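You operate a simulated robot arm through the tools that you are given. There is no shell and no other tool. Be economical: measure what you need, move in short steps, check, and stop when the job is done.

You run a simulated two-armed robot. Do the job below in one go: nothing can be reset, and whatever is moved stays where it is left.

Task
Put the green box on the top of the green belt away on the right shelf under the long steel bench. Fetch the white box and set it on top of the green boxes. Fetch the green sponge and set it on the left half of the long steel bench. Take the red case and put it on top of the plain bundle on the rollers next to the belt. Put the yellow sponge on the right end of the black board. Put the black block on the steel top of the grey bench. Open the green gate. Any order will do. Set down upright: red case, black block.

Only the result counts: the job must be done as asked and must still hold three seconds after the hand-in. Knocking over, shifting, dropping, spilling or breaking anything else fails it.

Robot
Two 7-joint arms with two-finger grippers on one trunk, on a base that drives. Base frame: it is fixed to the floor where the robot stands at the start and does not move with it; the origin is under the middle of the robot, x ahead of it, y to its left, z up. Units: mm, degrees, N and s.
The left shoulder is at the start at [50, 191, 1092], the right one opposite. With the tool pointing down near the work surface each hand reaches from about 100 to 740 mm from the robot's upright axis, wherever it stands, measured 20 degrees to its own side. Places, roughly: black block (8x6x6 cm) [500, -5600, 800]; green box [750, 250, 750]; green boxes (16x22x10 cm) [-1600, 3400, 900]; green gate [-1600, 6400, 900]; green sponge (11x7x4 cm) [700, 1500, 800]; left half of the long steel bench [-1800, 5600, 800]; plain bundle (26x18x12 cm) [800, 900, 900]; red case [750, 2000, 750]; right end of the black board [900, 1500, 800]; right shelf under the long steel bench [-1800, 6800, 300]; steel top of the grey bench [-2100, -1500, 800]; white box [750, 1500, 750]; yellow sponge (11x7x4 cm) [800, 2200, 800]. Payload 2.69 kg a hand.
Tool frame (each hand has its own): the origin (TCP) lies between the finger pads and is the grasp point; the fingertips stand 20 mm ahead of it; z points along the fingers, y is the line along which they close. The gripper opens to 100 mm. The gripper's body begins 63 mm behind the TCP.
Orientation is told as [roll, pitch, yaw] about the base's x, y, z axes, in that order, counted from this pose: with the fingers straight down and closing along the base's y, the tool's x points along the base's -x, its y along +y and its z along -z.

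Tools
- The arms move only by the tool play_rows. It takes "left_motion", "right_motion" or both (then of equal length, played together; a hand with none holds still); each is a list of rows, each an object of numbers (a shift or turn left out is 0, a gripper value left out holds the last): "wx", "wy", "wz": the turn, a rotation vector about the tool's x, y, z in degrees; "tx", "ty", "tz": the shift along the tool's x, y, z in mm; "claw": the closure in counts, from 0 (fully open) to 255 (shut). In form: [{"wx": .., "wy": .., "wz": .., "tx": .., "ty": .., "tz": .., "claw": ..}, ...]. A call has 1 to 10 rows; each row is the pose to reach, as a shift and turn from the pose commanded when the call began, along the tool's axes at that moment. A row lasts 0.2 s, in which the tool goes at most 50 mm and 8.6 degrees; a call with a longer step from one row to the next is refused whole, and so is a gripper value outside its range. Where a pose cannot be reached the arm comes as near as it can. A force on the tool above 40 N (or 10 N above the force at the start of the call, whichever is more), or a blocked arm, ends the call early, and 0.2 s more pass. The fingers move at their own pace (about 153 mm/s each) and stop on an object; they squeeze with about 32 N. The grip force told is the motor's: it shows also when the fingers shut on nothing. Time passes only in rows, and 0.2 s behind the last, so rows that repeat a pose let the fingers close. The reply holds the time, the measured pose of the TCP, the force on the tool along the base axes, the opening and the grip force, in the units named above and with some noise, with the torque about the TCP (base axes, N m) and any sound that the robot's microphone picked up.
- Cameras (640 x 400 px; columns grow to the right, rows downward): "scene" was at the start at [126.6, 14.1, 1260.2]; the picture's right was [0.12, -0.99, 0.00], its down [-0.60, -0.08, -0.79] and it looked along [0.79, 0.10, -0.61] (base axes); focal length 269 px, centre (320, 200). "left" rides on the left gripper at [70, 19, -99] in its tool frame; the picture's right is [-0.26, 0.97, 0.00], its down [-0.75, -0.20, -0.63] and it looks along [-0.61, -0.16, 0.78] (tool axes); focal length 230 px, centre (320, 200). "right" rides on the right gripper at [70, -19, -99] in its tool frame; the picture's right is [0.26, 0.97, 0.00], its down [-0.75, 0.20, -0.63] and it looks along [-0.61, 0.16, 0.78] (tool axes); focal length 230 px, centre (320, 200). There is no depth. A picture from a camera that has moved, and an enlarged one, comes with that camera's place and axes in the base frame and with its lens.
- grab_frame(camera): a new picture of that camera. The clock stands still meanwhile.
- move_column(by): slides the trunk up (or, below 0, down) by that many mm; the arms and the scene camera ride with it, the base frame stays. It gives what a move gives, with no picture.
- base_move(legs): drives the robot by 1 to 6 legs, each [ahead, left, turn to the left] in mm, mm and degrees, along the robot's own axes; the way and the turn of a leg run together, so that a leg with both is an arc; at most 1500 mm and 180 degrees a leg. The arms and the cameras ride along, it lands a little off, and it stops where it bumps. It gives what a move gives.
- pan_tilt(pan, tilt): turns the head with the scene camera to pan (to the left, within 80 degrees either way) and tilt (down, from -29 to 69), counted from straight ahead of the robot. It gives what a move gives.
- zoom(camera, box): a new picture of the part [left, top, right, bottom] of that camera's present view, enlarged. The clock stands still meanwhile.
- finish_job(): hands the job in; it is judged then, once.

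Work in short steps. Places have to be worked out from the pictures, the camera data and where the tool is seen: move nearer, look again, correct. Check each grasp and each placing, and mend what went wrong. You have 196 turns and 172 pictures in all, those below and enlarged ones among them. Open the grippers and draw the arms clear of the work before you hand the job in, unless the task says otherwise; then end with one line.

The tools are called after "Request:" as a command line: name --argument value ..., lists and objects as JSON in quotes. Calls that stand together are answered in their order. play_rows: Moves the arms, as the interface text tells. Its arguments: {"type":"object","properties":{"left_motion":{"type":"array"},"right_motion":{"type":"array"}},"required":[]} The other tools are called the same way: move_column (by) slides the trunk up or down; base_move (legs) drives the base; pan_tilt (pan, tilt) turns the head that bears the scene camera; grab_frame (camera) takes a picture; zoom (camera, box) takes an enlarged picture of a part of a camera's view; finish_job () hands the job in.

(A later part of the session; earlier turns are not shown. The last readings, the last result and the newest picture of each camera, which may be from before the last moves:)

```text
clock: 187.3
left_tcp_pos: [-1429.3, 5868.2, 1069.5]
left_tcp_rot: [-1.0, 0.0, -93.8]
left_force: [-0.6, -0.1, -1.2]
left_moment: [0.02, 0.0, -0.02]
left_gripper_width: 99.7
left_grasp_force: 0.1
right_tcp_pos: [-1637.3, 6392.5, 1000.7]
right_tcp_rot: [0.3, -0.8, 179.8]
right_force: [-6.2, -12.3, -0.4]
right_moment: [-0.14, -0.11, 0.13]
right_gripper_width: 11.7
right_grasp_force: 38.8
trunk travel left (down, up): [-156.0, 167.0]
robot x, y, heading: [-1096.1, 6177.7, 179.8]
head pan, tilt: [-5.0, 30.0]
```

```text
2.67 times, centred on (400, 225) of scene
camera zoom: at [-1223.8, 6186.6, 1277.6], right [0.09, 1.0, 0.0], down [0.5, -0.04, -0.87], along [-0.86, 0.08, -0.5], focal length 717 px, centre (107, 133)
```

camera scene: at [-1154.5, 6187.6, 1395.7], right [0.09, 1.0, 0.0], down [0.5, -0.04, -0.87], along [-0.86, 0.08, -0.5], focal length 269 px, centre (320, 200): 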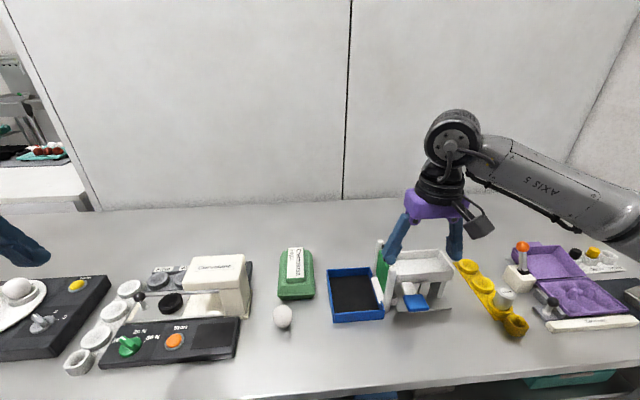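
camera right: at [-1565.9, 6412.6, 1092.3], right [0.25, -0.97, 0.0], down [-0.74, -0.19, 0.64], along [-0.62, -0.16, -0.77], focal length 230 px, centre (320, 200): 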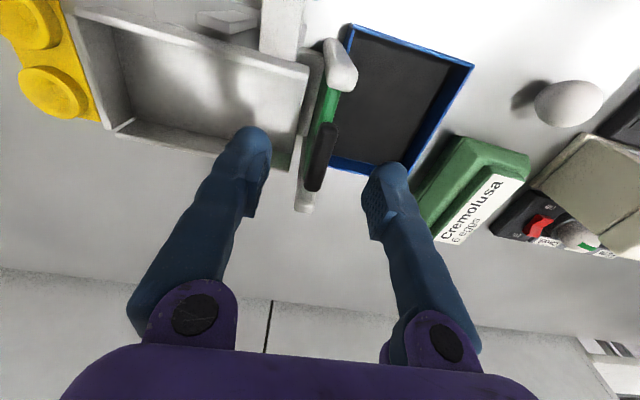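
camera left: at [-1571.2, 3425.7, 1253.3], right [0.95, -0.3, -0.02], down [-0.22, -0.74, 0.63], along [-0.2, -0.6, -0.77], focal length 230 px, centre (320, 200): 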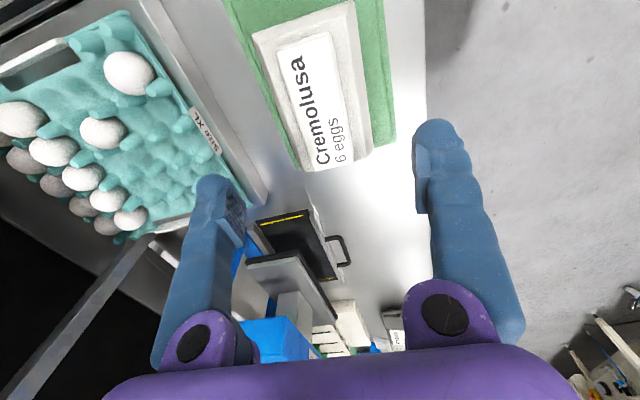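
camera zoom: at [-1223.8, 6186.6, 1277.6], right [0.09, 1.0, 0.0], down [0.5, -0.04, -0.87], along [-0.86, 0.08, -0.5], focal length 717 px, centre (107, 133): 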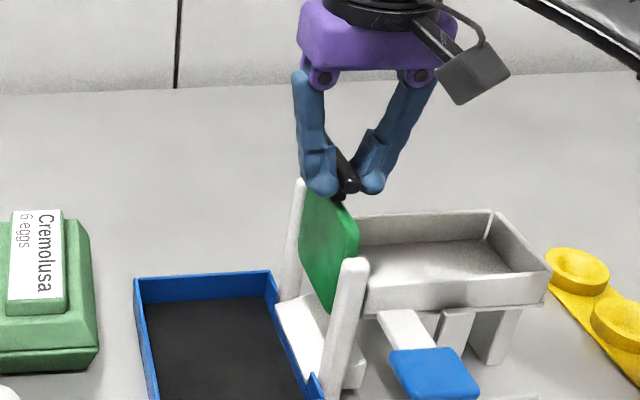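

The gate slides up. Continue lifting in small steps up to a stop.

Request:
play_rows --right_motion '[{"tz": -8}, {"tz": -16}, {"tz": -24}, {"tz": -32}, {"tz": -40}, {"tz": -46}]'

Request:
zoom --camera "scene" --box '[320, 130, 480, 280]'

```text
clock: 188.7
left_tcp_pos: [-1428.7, 5869.4, 1068.7]
left_tcp_rot: [-1.0, 0.1, -93.8]
left_force: [0.1, 0.2, -0.6]
left_moment: [0.03, 0.0, -0.01]
left_gripper_width: 100.0
left_grasp_force: 0.0
right_tcp_pos: [-1637.5, 6392.9, 1045.2]
right_tcp_rot: [0.3, -0.8, 179.9]
right_force: [-7.0, -13.8, -8.7]
right_moment: [-0.14, 1.06, 0.07]
right_gripper_width: 11.7
right_grasp_force: 38.8
trunk travel left (down, up): [-156.0, 167.0]
robot x, y, heading: [-1093.6, 6173.9, 179.8]
head pan, tilt: [-5.0, 30.0]
```

```text
2.67 times, centred on (400, 205) of scene
camera zoom: at [-1224.4, 6186.6, 1277.3], right [0.09, 1.0, 0.0], down [0.5, -0.04, -0.87], along [-0.86, 0.08, -0.5], focal length 717 px, centre (107, 187)
```

zoom: 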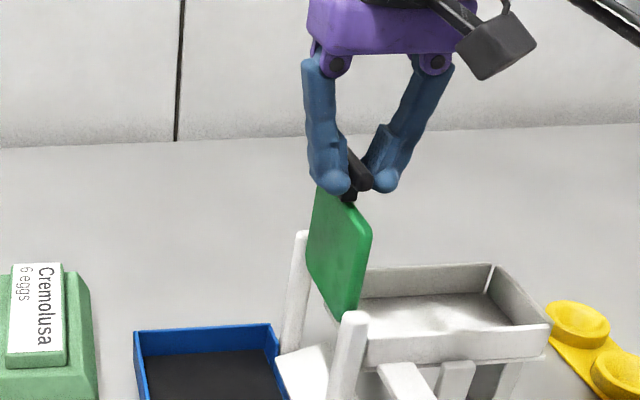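

Downward pull is rising (−8.7 N) — near its stop. Try 8 mm more to confirm.

Request:
play_rows --right_motion '[{"tz": -3}, {"tz": -6}, {"tz": -8}]'

```text
clock: 189.5
left_tcp_pos: [-1429.4, 5869.0, 1067.7]
left_tcp_rot: [-0.9, 0.1, -93.8]
left_force: [-0.6, -0.5, 0.4]
left_moment: [0.01, -0.03, -0.02]
left_gripper_width: 100.1
left_grasp_force: 0.1
right_tcp_pos: [-1636.9, 6393.5, 1053.5]
right_tcp_rot: [0.3, -0.5, 179.9]
right_force: [2.6, -20.1, -26.8]
right_moment: [-0.14, -0.07, -0.01]
right_gripper_width: 11.8
right_grasp_force: 38.8
trunk travel left (down, up): [-156.0, 167.0]
robot x, y, heading: [-1093.8, 6179.3, 180.0]
head pan, tilt: [-5.0, 30.0]
```

At the stop (−27 N). Release and retreat upward, then check it stays.

Request:
play_rows --right_motion '[{"tz": 1, "claw": 110}, {"tz": 1, "claw": 110}, {"tz": 1, "claw": 110}, {"tz": -30, "claw": 110}, {"tz": -70, "claw": 110}, {"tz": -100, "claw": 110}]'

Request:
zoom --camera "scene" --box '[300, 110, 500, 300]'

```text
clock: 190.9
left_tcp_pos: [-1428.1, 5870.4, 1069.4]
left_tcp_rot: [-1.1, 0.1, -93.8]
left_force: [0.0, 0.6, -0.1]
left_moment: [-0.01, 0.01, 0.01]
left_gripper_width: 100.0
left_grasp_force: 0.0
right_tcp_pos: [-1633.8, 6393.5, 1155.3]
right_tcp_rot: [0.4, -0.9, 179.8]
right_force: [0.9, 0.4, 0.2]
right_moment: [-0.01, -0.01, -0.01]
right_gripper_width: 56.8
right_grasp_force: 0.1
trunk travel left (down, up): [-156.0, 167.0]
robot x, y, heading: [-1094.0, 6181.1, 179.5]
head pan, tilt: [-5.0, 30.0]
```

```text
2.11 times, centred on (400, 205) of scene
camera zoom: at [-1222.6, 6187.6, 1277.7], right [0.09, 1.0, 0.0], down [0.5, -0.05, -0.87], along [-0.86, 0.08, -0.5], focal length 566 px, centre (152, 190)
```

zoom: 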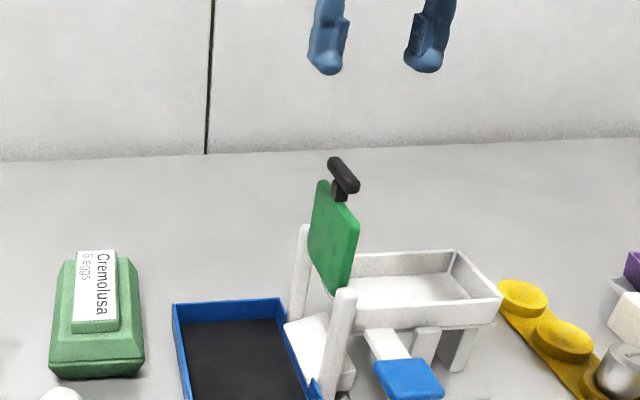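

Gate stays open. Now tuck the right arm, back off to the aisle and turn toward −y for the black block.

Request:
play_rows --right_motion '[{"tx": 40}, {"tx": 80}, {"tx": 120}, {"tx": 160}, {"tx": 200}]'

Request:
base_move --legs '[[-850, 0, 0], [0, 0, 90], [1500, 0, 0], [1500, 0, 0], [1500, 0, 0], [500, 0, 0]]'

Request:
pan_tilt --pan 0 --tilt 22

Request:
grab_frame --camera "scene"

```text
clock: 192.1
left_tcp_pos: [-1426.8, 5870.2, 1068.5]
left_tcp_rot: [-1.1, 0.0, -93.9]
left_force: [-0.4, -0.2, 0.4]
left_moment: [0.0, 0.01, -0.01]
left_gripper_width: 100.2
left_grasp_force: 0.0
right_tcp_pos: [-1433.7, 6391.9, 1153.1]
right_tcp_rot: [0.4, -1.0, 179.8]
right_force: [0.0, 0.6, 0.6]
right_moment: [0.0, 0.03, 0.02]
right_gripper_width: 57.2
right_grasp_force: 0.0
trunk travel left (down, up): [-156.0, 167.0]
robot x, y, heading: [-1092.7, 6176.7, 179.8]
head pan, tilt: [-5.0, 30.0]
```

```text
clock: 194.9
left_tcp_pos: [-992.0, 5869.8, 1068.6]
left_tcp_rot: [-1.0, 0.0, -93.6]
left_force: [-0.1, 0.0, -0.4]
left_moment: [0.0, -0.05, 0.0]
left_gripper_width: 100.2
left_grasp_force: 0.0
right_tcp_pos: [-1001.2, 6392.2, 1152.9]
right_tcp_rot: [0.6, -1.2, -179.7]
right_force: [-0.2, -0.7, -0.6]
right_moment: [0.03, -0.08, -0.01]
right_gripper_width: 57.0
right_grasp_force: 0.1
trunk travel left (down, up): [-156.0, 167.0]
robot x, y, heading: [-658.3, 6175.3, -179.8]
head pan, tilt: [-5.0, 30.0]
stopped in leg 1: the robot was blocked; the commanded pose is now the measured one
```

```text
clock: 195.6
left_tcp_pos: [-989.3, 5869.4, 1070.2]
left_tcp_rot: [-1.2, -0.1, -93.5]
left_force: [0.3, 0.0, 0.2]
left_moment: [0.01, 0.0, 0.02]
left_gripper_width: 99.9
left_grasp_force: 0.1
right_tcp_pos: [-998.4, 6392.3, 1153.3]
right_tcp_rot: [0.3, -1.2, -179.7]
right_force: [-0.3, -0.1, -0.7]
right_moment: [0.0, 0.03, -0.02]
right_gripper_width: 56.5
right_grasp_force: 0.2
trunk travel left (down, up): [-156.0, 167.0]
robot x, y, heading: [-657.6, 6182.6, -180.0]
head pan, tilt: [0.0, 22.0]
```

```text
77 pictures are left
camera scene: at [-789.4, 6180.0, 1290.5], right [0.0, 1.0, 0.0], down [0.37, 0.0, -0.93], along [-0.93, 0.0, -0.37], focal length 269 px, centre (320, 200)
```

scene: 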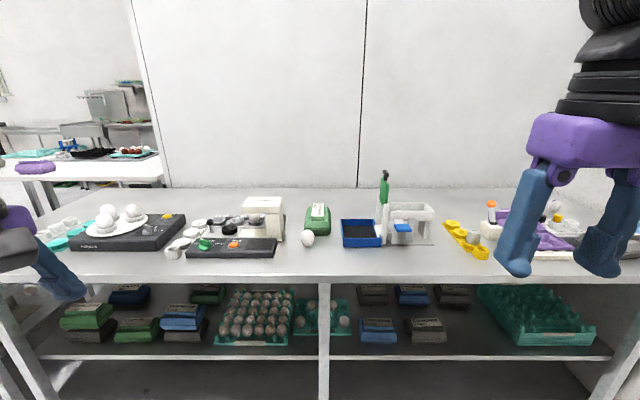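

A cross table stands behind. Slide left (−y) first, then turn and drive down the aisle.

Request:
base_move --legs '[[20, 0, 0], [0, 1400, 0], [0, 0, 90], [1500, 250, 0], [1500, 200, 0]]'

Request:
grab_frame --camera "scene"

```text
refused: leg 4 is longer than a leg can be; nothing moved
```

```text
76 pictures are left
camera scene: at [-789.4, 6180.0, 1290.5], right [0.0, 1.0, 0.0], down [0.37, 0.0, -0.93], along [-0.93, 0.0, -0.37], focal length 269 px, centre (320, 200)
```

scene: 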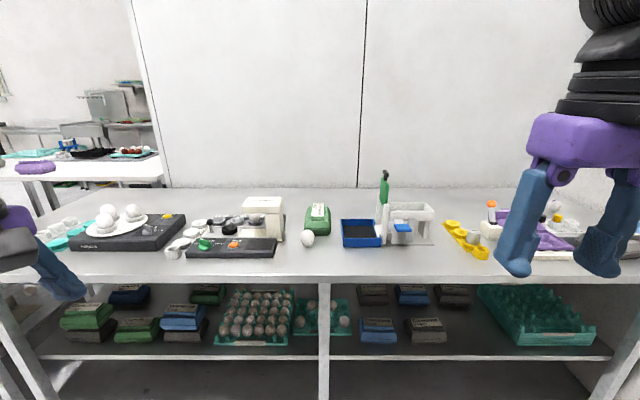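

Legs were slightly too long; resend within limits.

Request:
base_move --legs '[[20, 0, 0], [0, 1400, 0], [0, 0, 90], [1450, 250, 0], [1480, 150, 0]]'

Request:
grab_frame --camera "scene"

```text
clock: 226.2
left_tcp_pos: [47.2, 1481.5, 1069.2]
left_tcp_rot: [-1.2, 0.1, -4.8]
left_force: [-0.6, -0.9, 0.2]
left_moment: [-0.02, -0.03, -0.03]
left_gripper_width: 100.1
left_grasp_force: 0.0
right_tcp_pos: [-474.7, 1483.6, 1154.0]
right_tcp_rot: [0.3, -1.3, -90.9]
right_force: [-1.1, -0.6, 0.5]
right_moment: [0.0, -0.02, -0.01]
right_gripper_width: 57.1
right_grasp_force: 0.0
trunk travel left (down, up): [-156.0, 167.0]
robot x, y, heading: [-255.8, 1821.7, -91.2]
head pan, tilt: [0.0, 22.0]
```

```text
75 pictures are left
camera scene: at [-255.5, 1691.0, 1290.5], right [-1.0, 0.02, 0.0], down [0.01, 0.37, -0.93], along [-0.02, -0.93, -0.37], focal length 269 px, centre (320, 200)
```

scene: 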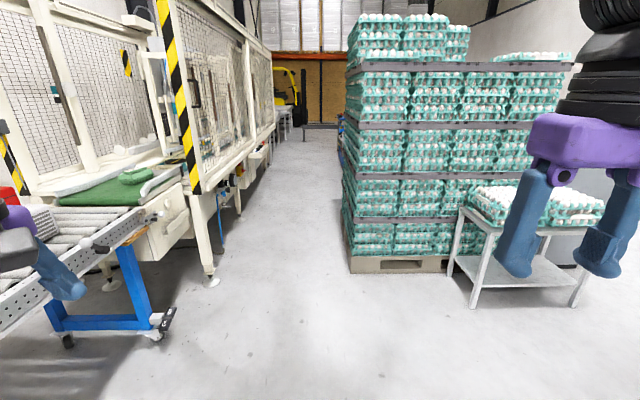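

The corridor between machine (x≈+500) and the egg stack (x≈−530) is ~1030 wide; I'll pass it sideways facing +x as at the start, centred at x≈−45.

Request:
base_move --legs '[[0, 0, 91.2], [210, 0, 0], [0, -1450, 0]]'

Request:
pan_tilt --pan -75 --tilt 25

Request:
grab_frame --camera "scene"

```text
clock: 244.5
left_tcp_pos: [305.1, 657.6, 1069.1]
left_tcp_rot: [-1.1, 0.0, 86.8]
left_force: [-0.3, -0.8, -0.1]
left_moment: [-0.03, -0.01, 0.0]
left_gripper_width: 99.7
left_grasp_force: 0.1
right_tcp_pos: [317.9, 135.7, 1154.2]
right_tcp_rot: [0.4, -1.1, 0.6]
right_force: [0.5, -0.4, 0.5]
right_moment: [0.02, -0.01, 0.0]
right_gripper_width: 57.1
right_grasp_force: 0.1
trunk travel left (down, up): [-156.0, 167.0]
robot x, y, heading: [-25.7, 349.9, 0.6]
head pan, tilt: [0.0, 22.0]
```

```text
clock: 245.9
left_tcp_pos: [305.3, 657.6, 1069.5]
left_tcp_rot: [-1.2, -0.1, 86.9]
left_force: [0.7, 0.1, -0.3]
left_moment: [-0.01, 0.01, -0.02]
left_gripper_width: 99.9
left_grasp_force: 0.0
right_tcp_pos: [317.1, 135.4, 1155.1]
right_tcp_rot: [0.4, -1.2, 0.6]
right_force: [0.0, -0.1, -0.1]
right_moment: [0.0, 0.02, 0.04]
right_gripper_width: 56.9
right_grasp_force: 0.0
trunk travel left (down, up): [-156.0, 167.0]
robot x, y, heading: [-23.1, 349.7, 0.4]
head pan, tilt: [-75.0, 25.0]
```

```text
74 pictures are left
camera scene: at [40.3, 263.0, 1285.7], right [-0.96, -0.27, 0.0], down [-0.11, 0.41, -0.91], along [0.24, -0.87, -0.42], focal length 269 px, centre (320, 200)
```

scene: 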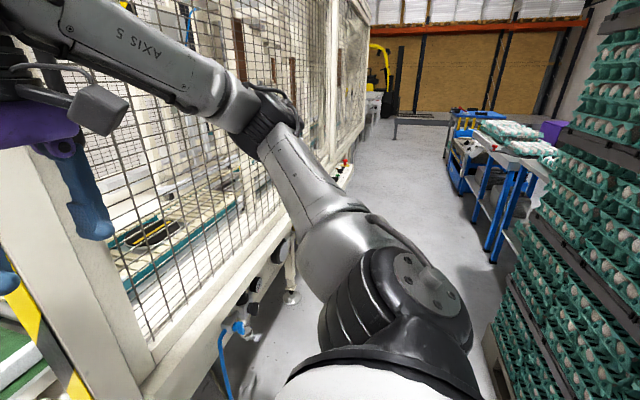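

Corridor looks clear. Continue sideways.

Request:
base_move --legs '[[-20, -1480, -0.4], [-10, -1400, 0]]'

Request:
grab_frame --camera "scene"

```text
clock: 271.2
left_tcp_pos: [300.8, -2235.4, 1071.1]
left_tcp_rot: [-1.2, -0.1, 87.2]
left_force: [-1.0, 0.1, 0.4]
left_moment: [0.04, 0.01, 0.02]
left_gripper_width: 100.1
left_grasp_force: 0.0
right_tcp_pos: [316.5, -2758.9, 1153.7]
right_tcp_rot: [0.3, -1.2, 1.1]
right_force: [-1.1, -1.0, 0.5]
right_moment: [0.03, -0.06, 0.01]
right_gripper_width: 56.9
right_grasp_force: 0.0
trunk travel left (down, up): [-156.0, 167.0]
robot x, y, heading: [-27.1, -2546.4, 0.6]
head pan, tilt: [-75.0, 25.0]
```

```text
73 pictures are left
camera scene: at [37.9, -2632.1, 1285.7], right [-0.96, -0.27, 0.0], down [-0.12, 0.41, -0.91], along [0.25, -0.87, -0.42], focal length 269 px, centre (320, 200)
```

scene: 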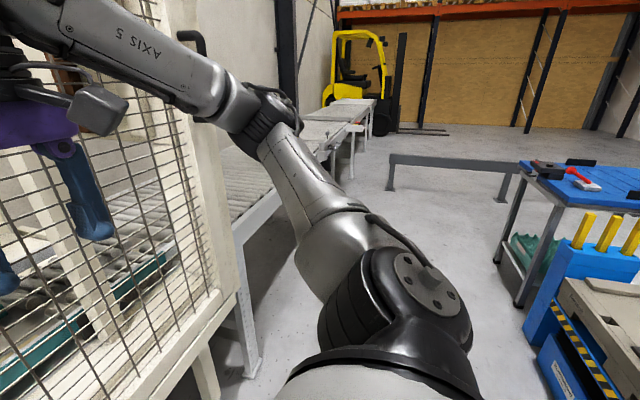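

Continue to y≈−5100 and look.

Request:
base_move --legs '[[-10, -1480, -0.6], [-10, -1050, 0]]'

Request:
pan_tilt --pan -35 --tilt 30

Request:
grab_frame --camera "scene"

```text
clock: 293.4
left_tcp_pos: [306.9, -4770.9, 1070.0]
left_tcp_rot: [-1.3, 0.0, 85.3]
left_force: [0.7, -0.1, -0.5]
left_moment: [0.01, 0.05, 0.02]
left_gripper_width: 100.0
left_grasp_force: 0.1
right_tcp_pos: [307.5, -5294.2, 1153.8]
right_tcp_rot: [0.4, -1.2, -0.7]
right_force: [0.6, -0.7, 0.5]
right_moment: [0.03, 0.01, -0.01]
right_gripper_width: 56.8
right_grasp_force: 0.1
trunk travel left (down, up): [-156.0, 167.0]
robot x, y, heading: [-29.3, -5074.6, -0.9]
head pan, tilt: [-75.0, 25.0]
```

```text
clock: 294.5
left_tcp_pos: [306.4, -4771.5, 1070.3]
left_tcp_rot: [-1.2, 0.0, 85.3]
left_force: [-0.7, 0.1, 0.3]
left_moment: [0.0, -0.01, -0.02]
left_gripper_width: 100.1
left_grasp_force: 0.0
right_tcp_pos: [307.5, -5294.1, 1153.5]
right_tcp_rot: [0.4, -1.2, -0.7]
right_force: [0.1, 1.1, 0.5]
right_moment: [0.0, -0.02, 0.01]
right_gripper_width: 56.8
right_grasp_force: 0.1
trunk travel left (down, up): [-156.0, 167.0]
robot x, y, heading: [-27.8, -5072.1, -0.7]
head pan, tilt: [-35.0, 30.0]
```

```text
72 pictures are left
camera scene: at [83.0, -5123.7, 1277.7], right [-0.59, -0.81, 0.0], down [-0.4, 0.29, -0.87], along [0.7, -0.51, -0.5], focal length 269 px, centre (320, 200)
```

scene: 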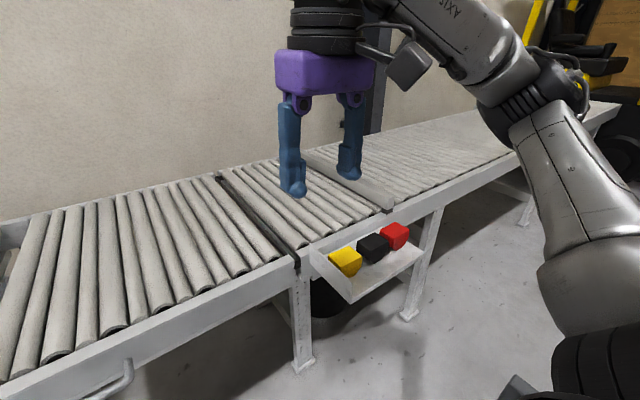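

The black block sits in a small side tray between yellow and red blocks. Zoom.

Request:
zoom --camera "scene" --box '[290, 200, 450, 310]'

Request:
grab_frame --camera "right"

```text
3.64 times, centred on (370, 255) of scene
camera zoom: at [83.0, -5123.7, 1277.7], right [-0.59, -0.81, 0.0], down [-0.4, 0.29, -0.87], along [0.7, -0.51, -0.5], focal length 977 px, centre (138, 0)
```

zoom: 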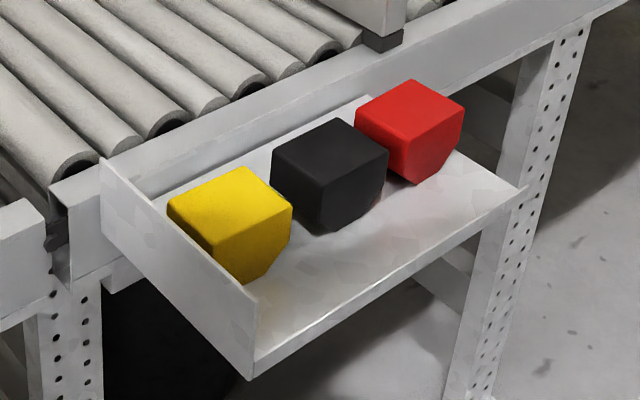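

```text
70 pictures are left
camera right: at [235.2, -5312.5, 1251.6], right [-0.25, 0.97, 0.0], down [0.74, 0.19, 0.65], along [0.63, 0.16, -0.76], focal length 230 px, centre (320, 200)
```

right: 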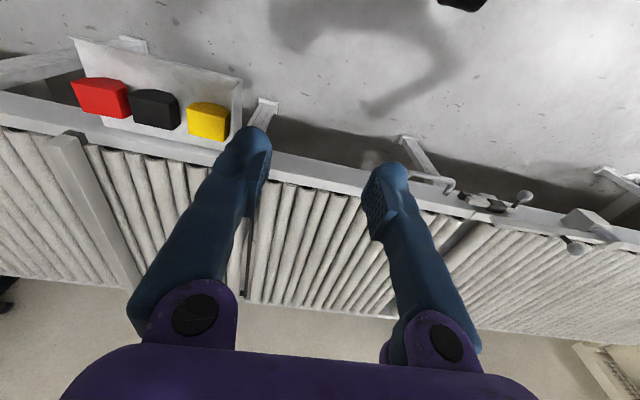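

Block top centre ≈ (460,−5574,819), long axis along y. Grip it across x at yaw −87°. Turn and extend the right hand, move the base right ~270.

Request:
play_rows --right_motion '[{"wz": 8.5, "tx": -14, "claw": 52}, {"wz": 17, "tx": -28}, {"wz": 25.5, "tx": -42}, {"wz": 34, "tx": -56}, {"wz": 42.5, "tx": -70}, {"wz": 51, "tx": -84}, {"wz": 59.5, "tx": -98}, {"wz": 68, "tx": -112}, {"wz": 76.5, "tx": -126}, {"wz": 85, "tx": -140}]'

Request:
base_move --legs '[[10, -275, 0.7]]'

Request:
grab_frame --camera "right"

```text
clock: 296.7
left_tcp_pos: [306.3, -4771.4, 1069.5]
left_tcp_rot: [-1.3, 0.0, 85.4]
left_force: [-0.7, 0.1, -0.7]
left_moment: [0.0, -0.01, -0.01]
left_gripper_width: 100.0
left_grasp_force: 0.2
right_tcp_pos: [447.9, -5295.7, 1156.9]
right_tcp_rot: [1.3, 0.4, -85.9]
right_force: [0.2, 0.0, 0.1]
right_moment: [-0.01, -0.01, 0.02]
right_gripper_width: 79.5
right_grasp_force: 0.1
trunk travel left (down, up): [-156.0, 167.0]
robot x, y, heading: [-32.4, -5071.3, -0.9]
head pan, tilt: [-35.0, 30.0]
```

```text
clock: 299.7
left_tcp_pos: [310.0, -5042.5, 1069.3]
left_tcp_rot: [-1.2, 0.0, 86.1]
left_force: [0.1, -0.8, -0.3]
left_moment: [0.03, -0.01, 0.0]
left_gripper_width: 100.1
left_grasp_force: 0.1
right_tcp_pos: [458.2, -5564.7, 1156.1]
right_tcp_rot: [1.4, 0.3, -85.0]
right_force: [0.3, -0.6, -0.4]
right_moment: [0.02, 0.01, -0.01]
right_gripper_width: 79.6
right_grasp_force: 0.1
trunk travel left (down, up): [-156.0, 167.0]
robot x, y, heading: [-23.2, -5348.5, -0.5]
head pan, tilt: [-35.0, 30.0]
```

```text
69 pictures are left
camera right: at [430.9, -5497.9, 1256.1], right [0.94, 0.34, 0.02], down [0.25, -0.74, 0.63], along [0.23, -0.59, -0.78], focal length 230 px, centre (320, 200)
```

right: 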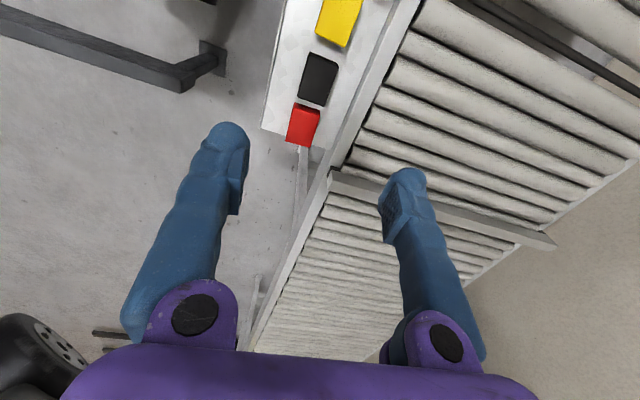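

Aligned at (463,−5574), yaw fine. Descend 230 and recheck.

Request:
play_rows --right_motion '[{"tx": -9, "ty": 4, "tz": 40}, {"tx": -9, "ty": 4, "tz": 85}, {"tx": -9, "ty": 4, "tz": 130}, {"tx": -9, "ty": 4, "tz": 175}, {"tx": -9, "ty": 4, "tz": 215}, {"tx": -9, "ty": 4, "tz": 240}, {"tx": -9, "ty": 4, "tz": 240}]'

Request:
grab_frame --camera "right"

```text
clock: 301.3
left_tcp_pos: [310.5, -5041.8, 1070.8]
left_tcp_rot: [-1.2, 0.0, 86.1]
left_force: [-0.4, 0.6, -0.2]
left_moment: [-0.03, -0.01, 0.0]
left_gripper_width: 99.9
left_grasp_force: 0.0
right_tcp_pos: [468.7, -5572.3, 918.6]
right_tcp_rot: [1.3, 0.3, -84.9]
right_force: [-0.8, 0.0, 0.6]
right_moment: [0.02, 0.0, 0.01]
right_gripper_width: 79.7
right_grasp_force: 0.0
trunk travel left (down, up): [-156.0, 167.0]
robot x, y, heading: [-21.4, -5345.9, -0.2]
head pan, tilt: [-35.0, 30.0]
```

```text
68 pictures are left
camera right: at [442.0, -5505.0, 1017.8], right [0.94, 0.34, 0.02], down [0.25, -0.74, 0.63], along [0.23, -0.59, -0.78], focal length 230 px, centre (320, 200)
```

right: 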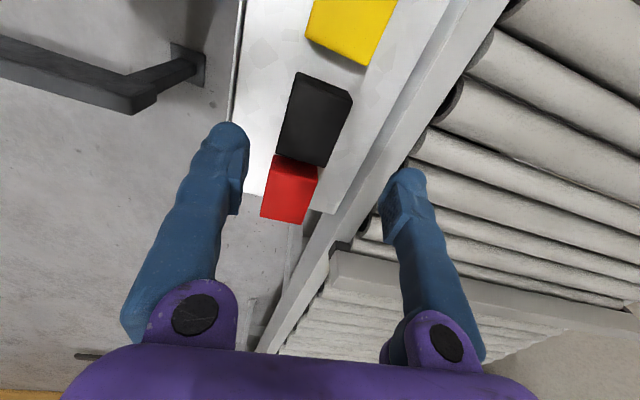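

Good. Narrow the gripper to ~72 mm, descend to z≈795 and grip.

Request:
play_rows --right_motion '[{"tx": -5, "ty": -3, "tz": 20, "claw": 68}, {"tx": -5, "ty": -3, "tz": 60, "claw": 68}, {"tx": -5, "ty": -3, "tz": 100, "claw": 68}, {"tx": -5, "ty": -3, "tz": 122, "claw": 68}, {"tx": -5, "ty": -3, "tz": 122, "claw": 255}, {"tx": -5, "ty": -3, "tz": 122, "claw": 255}, {"tx": -5, "ty": -3, "tz": 122, "claw": 255}]'

Request:
grab_frame --camera "right"

```text
clock: 302.9
left_tcp_pos: [310.8, -5042.5, 1070.3]
left_tcp_rot: [-1.2, -0.1, 86.1]
left_force: [-0.5, -0.7, 0.7]
left_moment: [-0.02, 0.0, 0.01]
left_gripper_width: 100.3
left_grasp_force: 0.2
right_tcp_pos: [468.5, -5574.9, 795.0]
right_tcp_rot: [1.3, 0.3, -84.9]
right_force: [-1.9, -0.3, 0.2]
right_moment: [-0.05, 0.1, -0.06]
right_gripper_width: 54.6
right_grasp_force: 32.0
trunk travel left (down, up): [-156.0, 167.0]
robot x, y, heading: [-23.2, -5348.0, -0.6]
head pan, tilt: [-35.0, 30.0]
```

```text
67 pictures are left
camera right: at [442.4, -5508.3, 893.8], right [0.94, 0.34, 0.02], down [0.25, -0.74, 0.63], along [0.23, -0.59, -0.78], focal length 230 px, centre (320, 200)
```

right: 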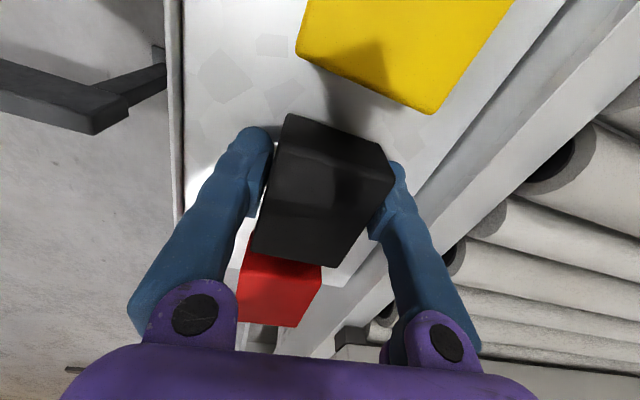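

Gripped. Lift straight up.

Request:
play_rows --right_motion '[{"tz": -20}, {"tz": -60}, {"tz": -105}, {"tz": -150}, {"tz": -195}, {"tz": -240}, {"tz": -285}, {"tz": -320}]'

Request:
grab_frame --camera "scene"

```text
clock: 304.7
left_tcp_pos: [310.8, -5041.7, 1070.5]
left_tcp_rot: [-1.1, 0.0, 86.1]
left_force: [-0.8, 0.2, 0.4]
left_moment: [-0.01, 0.03, 0.0]
left_gripper_width: 99.5
left_grasp_force: 0.2
right_tcp_pos: [460.6, -5578.9, 1112.7]
right_tcp_rot: [1.2, 0.3, -85.1]
right_force: [-1.5, 0.3, -3.1]
right_moment: [0.0, 0.02, 0.02]
right_gripper_width: 54.1
right_grasp_force: 32.4
trunk travel left (down, up): [-156.0, 167.0]
robot x, y, heading: [-23.8, -5346.8, -0.1]
head pan, tilt: [-35.0, 30.0]
```

```text
66 pictures are left
camera scene: at [90.9, -5396.5, 1277.7], right [-0.58, -0.82, 0.0], down [-0.41, 0.29, -0.87], along [0.71, -0.5, -0.5], focal length 269 px, centre (320, 200)
```

scene: 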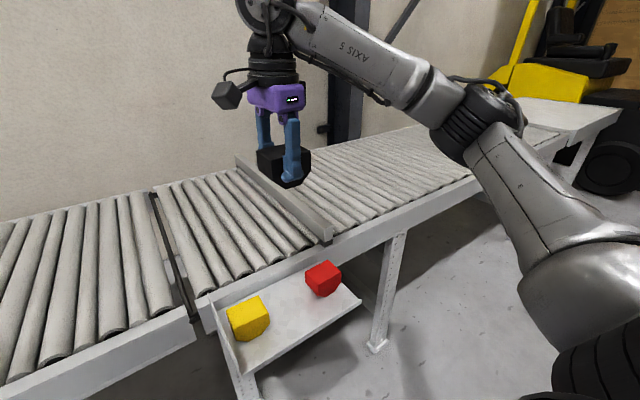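

Block held. Retract, move a bit back along +y, and turn to face −x to survey for the grey bench.

Request:
play_rows --right_motion '[{"ty": -40}, {"ty": -80}, {"ty": -120}, {"ty": -140}]'

Request:
base_move --legs '[[-30, 700, 0], [0, 0, 150]]'

Request:
pan_tilt --pan 0 --tilt 15

Request:
grab_frame --camera "scene"

```text
clock: 305.7
left_tcp_pos: [310.9, -5042.4, 1069.4]
left_tcp_rot: [-1.3, 0.0, 86.1]
left_force: [-1.1, -0.2, -0.1]
left_moment: [0.02, 0.0, -0.02]
left_gripper_width: 100.0
left_grasp_force: 0.0
right_tcp_pos: [320.9, -5592.2, 1113.3]
right_tcp_rot: [1.3, 0.3, -85.1]
right_force: [0.2, -0.2, -3.1]
right_moment: [0.06, -0.03, -0.01]
right_gripper_width: 54.3
right_grasp_force: 32.3
trunk travel left (down, up): [-156.0, 167.0]
robot x, y, heading: [-21.0, -5349.0, -0.2]
head pan, tilt: [-35.0, 30.0]
```

```text
clock: 318.5
left_tcp_pos: [-487.1, -4751.1, 1070.8]
left_tcp_rot: [-1.1, 0.0, -123.2]
left_force: [-0.1, 0.2, -0.1]
left_moment: [0.0, -0.02, 0.02]
left_gripper_width: 100.3
left_grasp_force: 0.0
right_tcp_pos: [-228.6, -4267.1, 1112.2]
right_tcp_rot: [1.4, 0.2, 65.7]
right_force: [-0.4, 0.5, -3.0]
right_moment: [-0.06, 0.02, 0.03]
right_gripper_width: 53.1
right_grasp_force: 32.3
trunk travel left (down, up): [-156.0, 167.0]
robot x, y, heading: [-52.6, -4644.3, 150.7]
head pan, tilt: [-35.0, 30.0]
```

```text
clock: 319.5
left_tcp_pos: [-487.2, -4750.7, 1070.7]
left_tcp_rot: [-1.2, 0.1, -123.1]
left_force: [0.7, 0.2, 0.8]
left_moment: [-0.02, 0.01, 0.02]
left_gripper_width: 99.9
left_grasp_force: 0.0
right_tcp_pos: [-226.7, -4267.2, 1112.6]
right_tcp_rot: [1.3, 0.2, 65.7]
right_force: [0.1, 0.5, -3.7]
right_moment: [-0.04, 0.03, 0.0]
right_gripper_width: 53.1
right_grasp_force: 31.9
trunk travel left (down, up): [-156.0, 167.0]
robot x, y, heading: [-46.3, -4646.5, 150.7]
head pan, tilt: [0.0, 15.0]
```

```text
65 pictures are left
camera scene: at [-161.8, -4578.4, 1301.9], right [0.49, 0.87, 0.0], down [0.23, -0.13, -0.97], along [-0.84, 0.48, -0.26], focal length 269 px, centre (320, 200)
```

scene: 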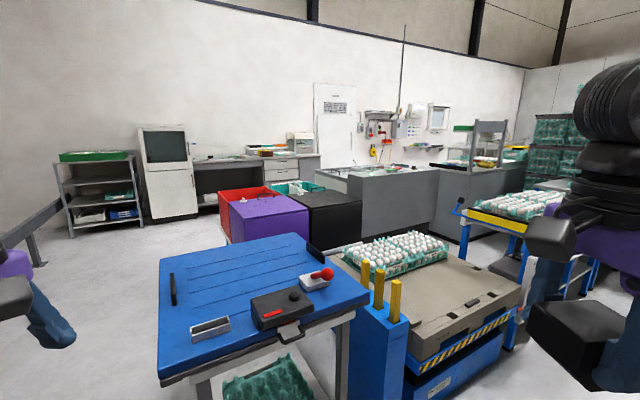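

The grey counter with steel top lies around (430,175). Zoom.

Request:
zoom --camera "scene" --box '[300, 90, 560, 260]'

```text
2.35 times, centred on (430, 175) of scene
camera zoom: at [-161.8, -4578.4, 1301.9], right [0.49, 0.87, 0.0], down [0.23, -0.13, -0.97], along [-0.84, 0.48, -0.26], focal length 632 px, centre (61, 259)
```

zoom: 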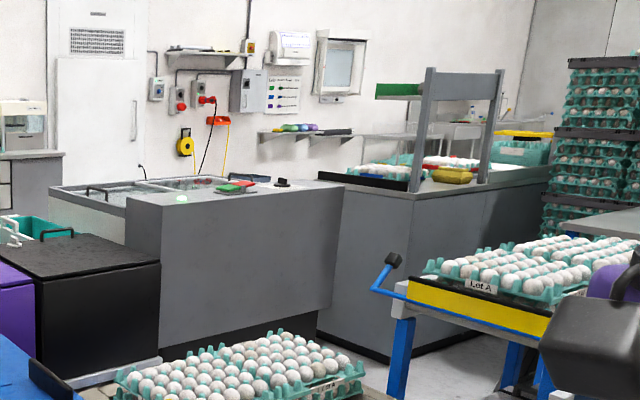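

The target looks like the second grey counter, near (−1900…−2100,−1500). Move along the corridor facing −x to find access.

Request:
base_move --legs '[[0, 0, 29.5], [-60, -1400, 0]]'

Request:
pan_tilt --pan -40 --tilt 20

Request:
grab_frame --camera "scene"

```text
clock: 333.6
left_tcp_pos: [-326.8, -3546.8, 1070.0]
left_tcp_rot: [-1.2, 0.0, -92.9]
left_force: [0.3, 0.1, -0.7]
left_moment: [0.07, 0.0, 0.02]
left_gripper_width: 100.1
left_grasp_force: 0.1
right_tcp_pos: [-346.1, -2996.2, 1113.5]
right_tcp_rot: [1.3, 0.3, 95.9]
right_force: [0.5, 0.7, -2.8]
right_moment: [-0.02, 0.01, -0.02]
right_gripper_width: 52.8
right_grasp_force: 32.4
trunk travel left (down, up): [-156.0, 167.0]
robot x, y, heading: [2.9, -3235.4, -179.0]
head pan, tilt: [0.0, 15.0]
```

```text
clock: 334.6
left_tcp_pos: [-326.5, -3545.6, 1070.4]
left_tcp_rot: [-1.2, 0.1, -92.9]
left_force: [-0.5, 0.5, -0.4]
left_moment: [-0.03, 0.02, 0.0]
left_gripper_width: 99.9
left_grasp_force: 0.2
right_tcp_pos: [-346.2, -2996.9, 1111.8]
right_tcp_rot: [1.1, 0.3, 95.9]
right_force: [0.3, -0.6, -2.6]
right_moment: [-0.04, -0.03, -0.02]
right_gripper_width: 52.9
right_grasp_force: 31.8
trunk travel left (down, up): [-156.0, 167.0]
robot x, y, heading: [2.7, -3232.6, -179.2]
head pan, tilt: [-40.0, 20.0]
```

```text
63 pictures are left
camera scene: at [-110.0, -3173.1, 1293.7], right [0.63, 0.78, 0.0], down [0.27, -0.22, -0.94], along [-0.73, 0.59, -0.34], focal length 269 px, centre (320, 200)
```

scene: 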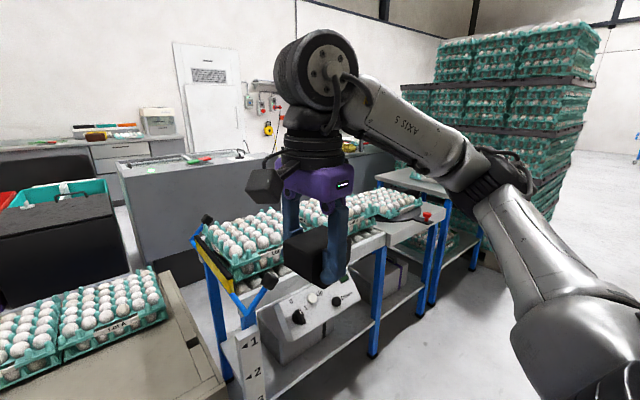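

Tables block direct access; there's a wider aisle behind them (x≈−1300…−2500). Route: back to y≈−5090, across to x≈−1680, then face +y.

Request:
base_move --legs '[[0, 1480, -1], [0, 380, 0], [1480, 0, 0], [180, 0, -45]]'

Request:
pan_tilt --pan 0 --tilt 20

Request:
grab_frame --camera "scene"

```text
clock: 360.6
left_tcp_pos: [-2146.8, -4952.1, 1069.6]
left_tcp_rot: [-1.0, 0.1, -140.4]
left_force: [0.2, 0.5, 0.7]
left_moment: [-0.02, 0.01, 0.02]
left_gripper_width: 100.0
left_grasp_force: 0.0
right_tcp_pos: [-1754.5, -4567.5, 1112.6]
right_tcp_rot: [1.1, 0.3, 48.4]
right_force: [-0.8, 0.7, -2.8]
right_moment: [-0.05, 0.03, 0.02]
right_gripper_width: 53.4
right_grasp_force: 31.7
trunk travel left (down, up): [-156.0, 167.0]
robot x, y, heading: [-1691.9, -4987.6, 133.4]
head pan, tilt: [-40.0, 20.0]
```

```text
clock: 361.6
left_tcp_pos: [-2146.6, -4952.1, 1069.7]
left_tcp_rot: [-1.2, 0.1, -140.4]
left_force: [-0.6, -0.3, 0.0]
left_moment: [0.01, 0.0, 0.02]
left_gripper_width: 100.1
left_grasp_force: 0.0
right_tcp_pos: [-1755.2, -4567.0, 1113.5]
right_tcp_rot: [1.3, 0.4, 48.5]
right_force: [0.2, 0.1, -2.5]
right_moment: [0.01, 0.03, 0.01]
right_gripper_width: 52.5
right_grasp_force: 32.0
trunk travel left (down, up): [-156.0, 167.0]
robot x, y, heading: [-1691.9, -4982.8, 133.3]
head pan, tilt: [0.0, 20.0]
```

```text
62 pictures are left
camera scene: at [-1785.8, -4884.0, 1293.7], right [0.73, 0.69, 0.0], down [0.23, -0.25, -0.94], along [-0.64, 0.68, -0.34], focal length 269 px, centre (320, 200)
```

scene: 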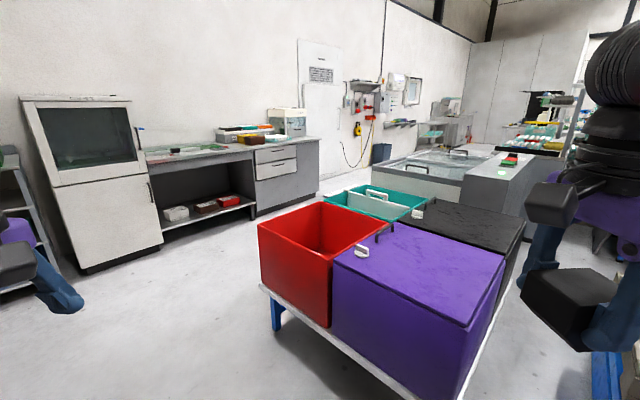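

Zoom on the counters to understand them.

Request:
zoom --camera "scene" --box '[360, 80, 600, 240]'

```text
2.50 times, centred on (480, 160) of scene
camera zoom: at [-1785.8, -4884.0, 1293.7], right [0.73, 0.69, 0.0], down [0.23, -0.25, -0.94], along [-0.64, 0.68, -0.34], focal length 672 px, centre (-80, 300)
```

zoom: 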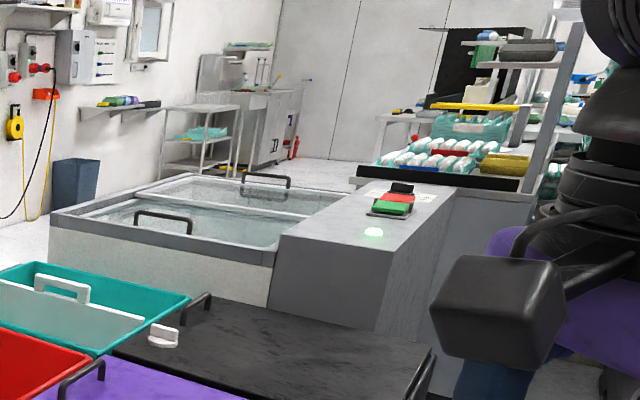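

The block's destination (second grey counter, centre ≈(−2100,−1500)) is fenced by tables on the east; the west side past the freezer has open floor. Drive around the crates on the west.

Request:
base_move --legs '[[0, 0, 46.7], [1480, 0, 0], [270, 0, 0], [0, 0, -90], [1480, 0, 0], [1000, 0, 0]]'

Request:
pan_tilt --pan -50 --tilt 20

Request:
grab_frame --camera "scene"

```text
clock: 387.9
left_tcp_pos: [-3698.9, -2210.3, 1069.9]
left_tcp_rot: [-1.1, -0.1, 175.3]
left_force: [-0.3, 0.7, 0.3]
left_moment: [-0.02, 0.0, -0.01]
left_gripper_width: 100.0
left_grasp_force: 0.1
right_tcp_pos: [-3150.2, -2207.2, 1112.6]
right_tcp_rot: [1.2, 0.2, 4.0]
right_force: [0.3, 1.2, -2.0]
right_moment: [0.03, 0.02, 0.0]
right_gripper_width: 53.0
right_grasp_force: 32.2
trunk travel left (down, up): [-156.0, 167.0]
robot x, y, heading: [-3399.2, -2548.3, 89.2]
head pan, tilt: [0.0, 20.0]
```

```text
clock: 389.1
left_tcp_pos: [-3699.5, -2210.7, 1069.8]
left_tcp_rot: [-1.2, 0.0, 175.2]
left_force: [-0.4, -0.1, 0.4]
left_moment: [-0.02, -0.03, 0.0]
left_gripper_width: 100.2
left_grasp_force: 0.1
right_tcp_pos: [-3149.9, -2208.5, 1112.8]
right_tcp_rot: [1.3, 0.3, 4.1]
right_force: [0.4, 0.1, -2.8]
right_moment: [0.0, 0.01, -0.03]
right_gripper_width: 53.1
right_grasp_force: 32.8
trunk travel left (down, up): [-156.0, 167.0]
robot x, y, heading: [-3401.8, -2548.0, 88.7]
head pan, tilt: [-50.0, 20.0]
```

```text
60 pictures are left
camera scene: at [-3324.5, -2446.7, 1293.7], right [0.63, -0.78, 0.0], down [-0.27, -0.22, -0.94], along [0.73, 0.59, -0.34], focal length 269 px, centre (320, 200)
```

scene: 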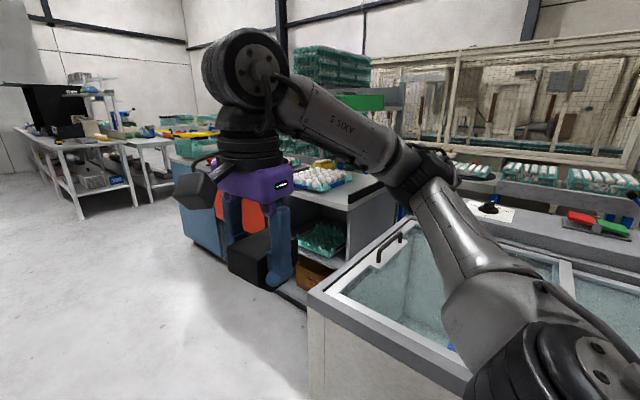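

West side is open and the counter is reachable. Advance to y≈−1500 and face east.

Request:
base_move --legs '[[1000, 0, 0], [0, 0, -89], [150, 0, 0]]'

Request:
pan_tilt --pan -5 --tilt 28

Request:
grab_frame --camera "scene"

```text
clock: 399.0
left_tcp_pos: [-2882.2, -1267.9, 1068.9]
left_tcp_rot: [-1.1, 0.0, 85.0]
left_force: [-0.4, -0.1, -1.3]
left_moment: [0.0, 0.0, 0.0]
left_gripper_width: 100.0
left_grasp_force: 0.1
right_tcp_pos: [-2879.9, -1816.4, 1112.0]
right_tcp_rot: [1.2, 0.3, -86.0]
right_force: [0.6, 0.0, -3.2]
right_moment: [0.02, 0.01, -0.01]
right_gripper_width: 52.7
right_grasp_force: 31.7
trunk travel left (down, up): [-156.0, 167.0]
robot x, y, heading: [-3224.0, -1571.5, -1.0]
head pan, tilt: [-50.0, 20.0]
```

```text
clock: 400.1
left_tcp_pos: [-2882.6, -1268.1, 1069.4]
left_tcp_rot: [-1.3, -0.1, 85.1]
left_force: [0.3, 0.1, -0.3]
left_moment: [-0.01, 0.01, 0.0]
left_gripper_width: 100.0
left_grasp_force: 0.1
right_tcp_pos: [-2880.7, -1816.8, 1112.8]
right_tcp_rot: [1.3, 0.3, -85.9]
right_force: [0.1, -0.5, -2.3]
right_moment: [0.05, 0.01, -0.01]
right_gripper_width: 53.0
right_grasp_force: 31.8
trunk travel left (down, up): [-156.0, 167.0]
robot x, y, heading: [-3219.2, -1567.2, -1.2]
head pan, tilt: [-5.0, 28.0]
```

```text
59 pictures are left
camera scene: at [-3089.9, -1574.5, 1280.9], right [-0.11, -0.99, 0.0], down [-0.47, 0.05, -0.88], along [0.88, -0.1, -0.47], focal length 269 px, centre (320, 200)
```

scene: 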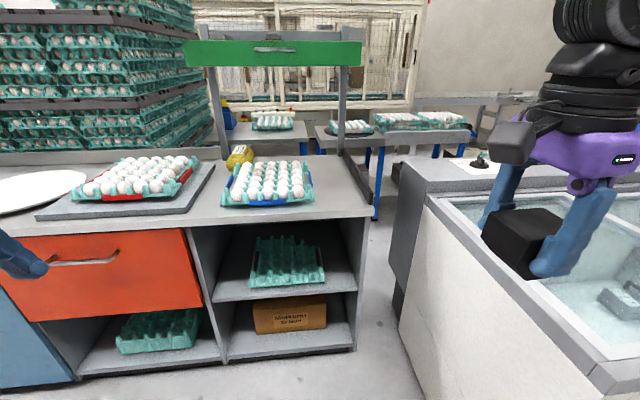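

Counter top: egg trays, a frame shelf; there's a free strip at the right end. Zoom.

Request:
zoom --camera "scene" --box '[190, 120, 410, 250]'

Request:
grab_frame --camera "right"

```text
2.91 times, centred on (300, 185) of scene
camera zoom: at [-3089.9, -1574.5, 1280.9], right [-0.11, -0.99, 0.0], down [-0.47, 0.05, -0.88], along [0.88, -0.1, -0.47], focal length 782 px, centre (378, 244)
```

zoom: 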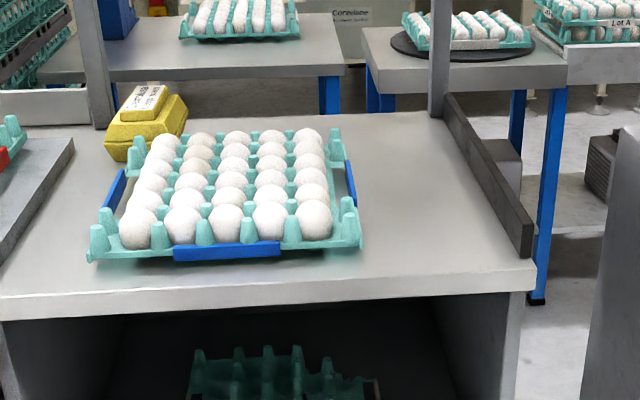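

```text
57 pictures are left
camera right: at [-2906.5, -1749.0, 1212.0], right [0.95, 0.32, 0.02], down [0.24, -0.74, 0.63], along [0.22, -0.59, -0.78], focal length 230 px, centre (320, 200)
```

right: 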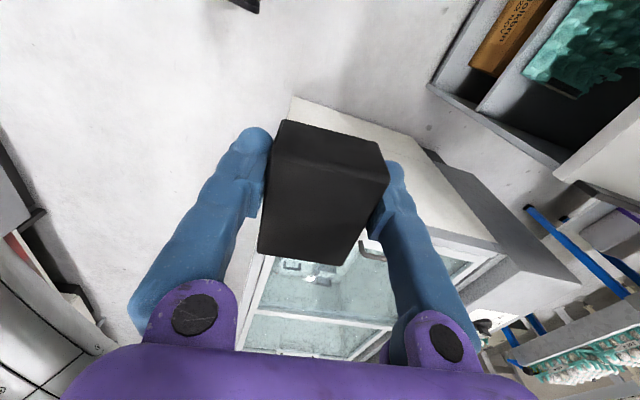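

Free strip right of the egg tray: y −1645…−1795; I'll set the block at ≈(−2345,−1722). Extend right arm 200 and drive 335 ahead, 94 left.

Request:
play_rows --right_motion '[{"ty": 45, "tx": -3}, {"ty": 90, "tx": -6}, {"ty": 135, "tx": -9}, {"ty": 180, "tx": -12}, {"ty": 200, "tx": -14}]'

Request:
base_move --legs '[[334, 101, 1]]'

Request:
grab_frame --camera "scene"

Request:
grab_frame --camera "right"

```text
clock: 401.3
left_tcp_pos: [-2882.2, -1266.0, 1070.2]
left_tcp_rot: [-1.2, 0.0, 85.1]
left_force: [0.7, -0.2, -0.1]
left_moment: [0.02, -0.03, 0.04]
left_gripper_width: 100.1
left_grasp_force: 0.1
right_tcp_pos: [-2681.2, -1817.6, 1118.6]
right_tcp_rot: [1.1, 0.4, -86.0]
right_force: [0.7, 0.8, -3.1]
right_moment: [0.04, 0.01, -0.04]
right_gripper_width: 53.1
right_grasp_force: 32.5
trunk travel left (down, up): [-156.0, 167.0]
robot x, y, heading: [-3222.5, -1568.1, -1.4]
head pan, tilt: [-5.0, 28.0]
```

```text
clock: 403.6
left_tcp_pos: [-2550.0, -1161.8, 1068.9]
left_tcp_rot: [-1.1, 0.0, 86.2]
left_force: [0.4, -0.3, -0.6]
left_moment: [0.0, 0.03, 0.0]
left_gripper_width: 99.9
left_grasp_force: 0.1
right_tcp_pos: [-2338.0, -1707.2, 1118.3]
right_tcp_rot: [1.2, 0.2, -84.9]
right_force: [0.1, 0.3, -2.3]
right_moment: [0.02, -0.02, 0.04]
right_gripper_width: 52.8
right_grasp_force: 32.3
trunk travel left (down, up): [-156.0, 167.0]
robot x, y, heading: [-2882.7, -1462.7, -0.3]
head pan, tilt: [-5.0, 28.0]
```

```text
56 pictures are left
camera scene: at [-2750.7, -1472.7, 1280.8], right [-0.09, -1.0, 0.0], down [-0.47, 0.04, -0.88], along [0.88, -0.08, -0.47], focal length 269 px, centre (320, 200)
```

scene: 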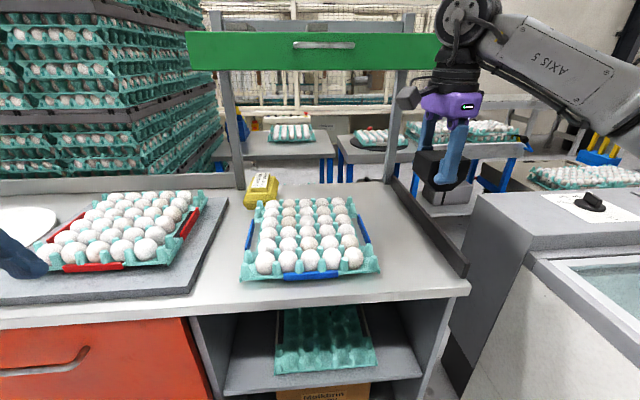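

```text
55 pictures are left
camera right: at [-2364.5, -1641.0, 1217.4], right [0.94, 0.34, 0.02], down [0.25, -0.73, 0.63], along [0.23, -0.59, -0.78], focal length 230 px, centre (320, 200)
```

right: 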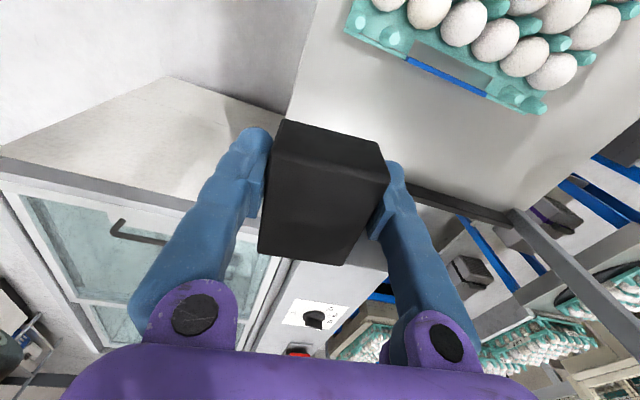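

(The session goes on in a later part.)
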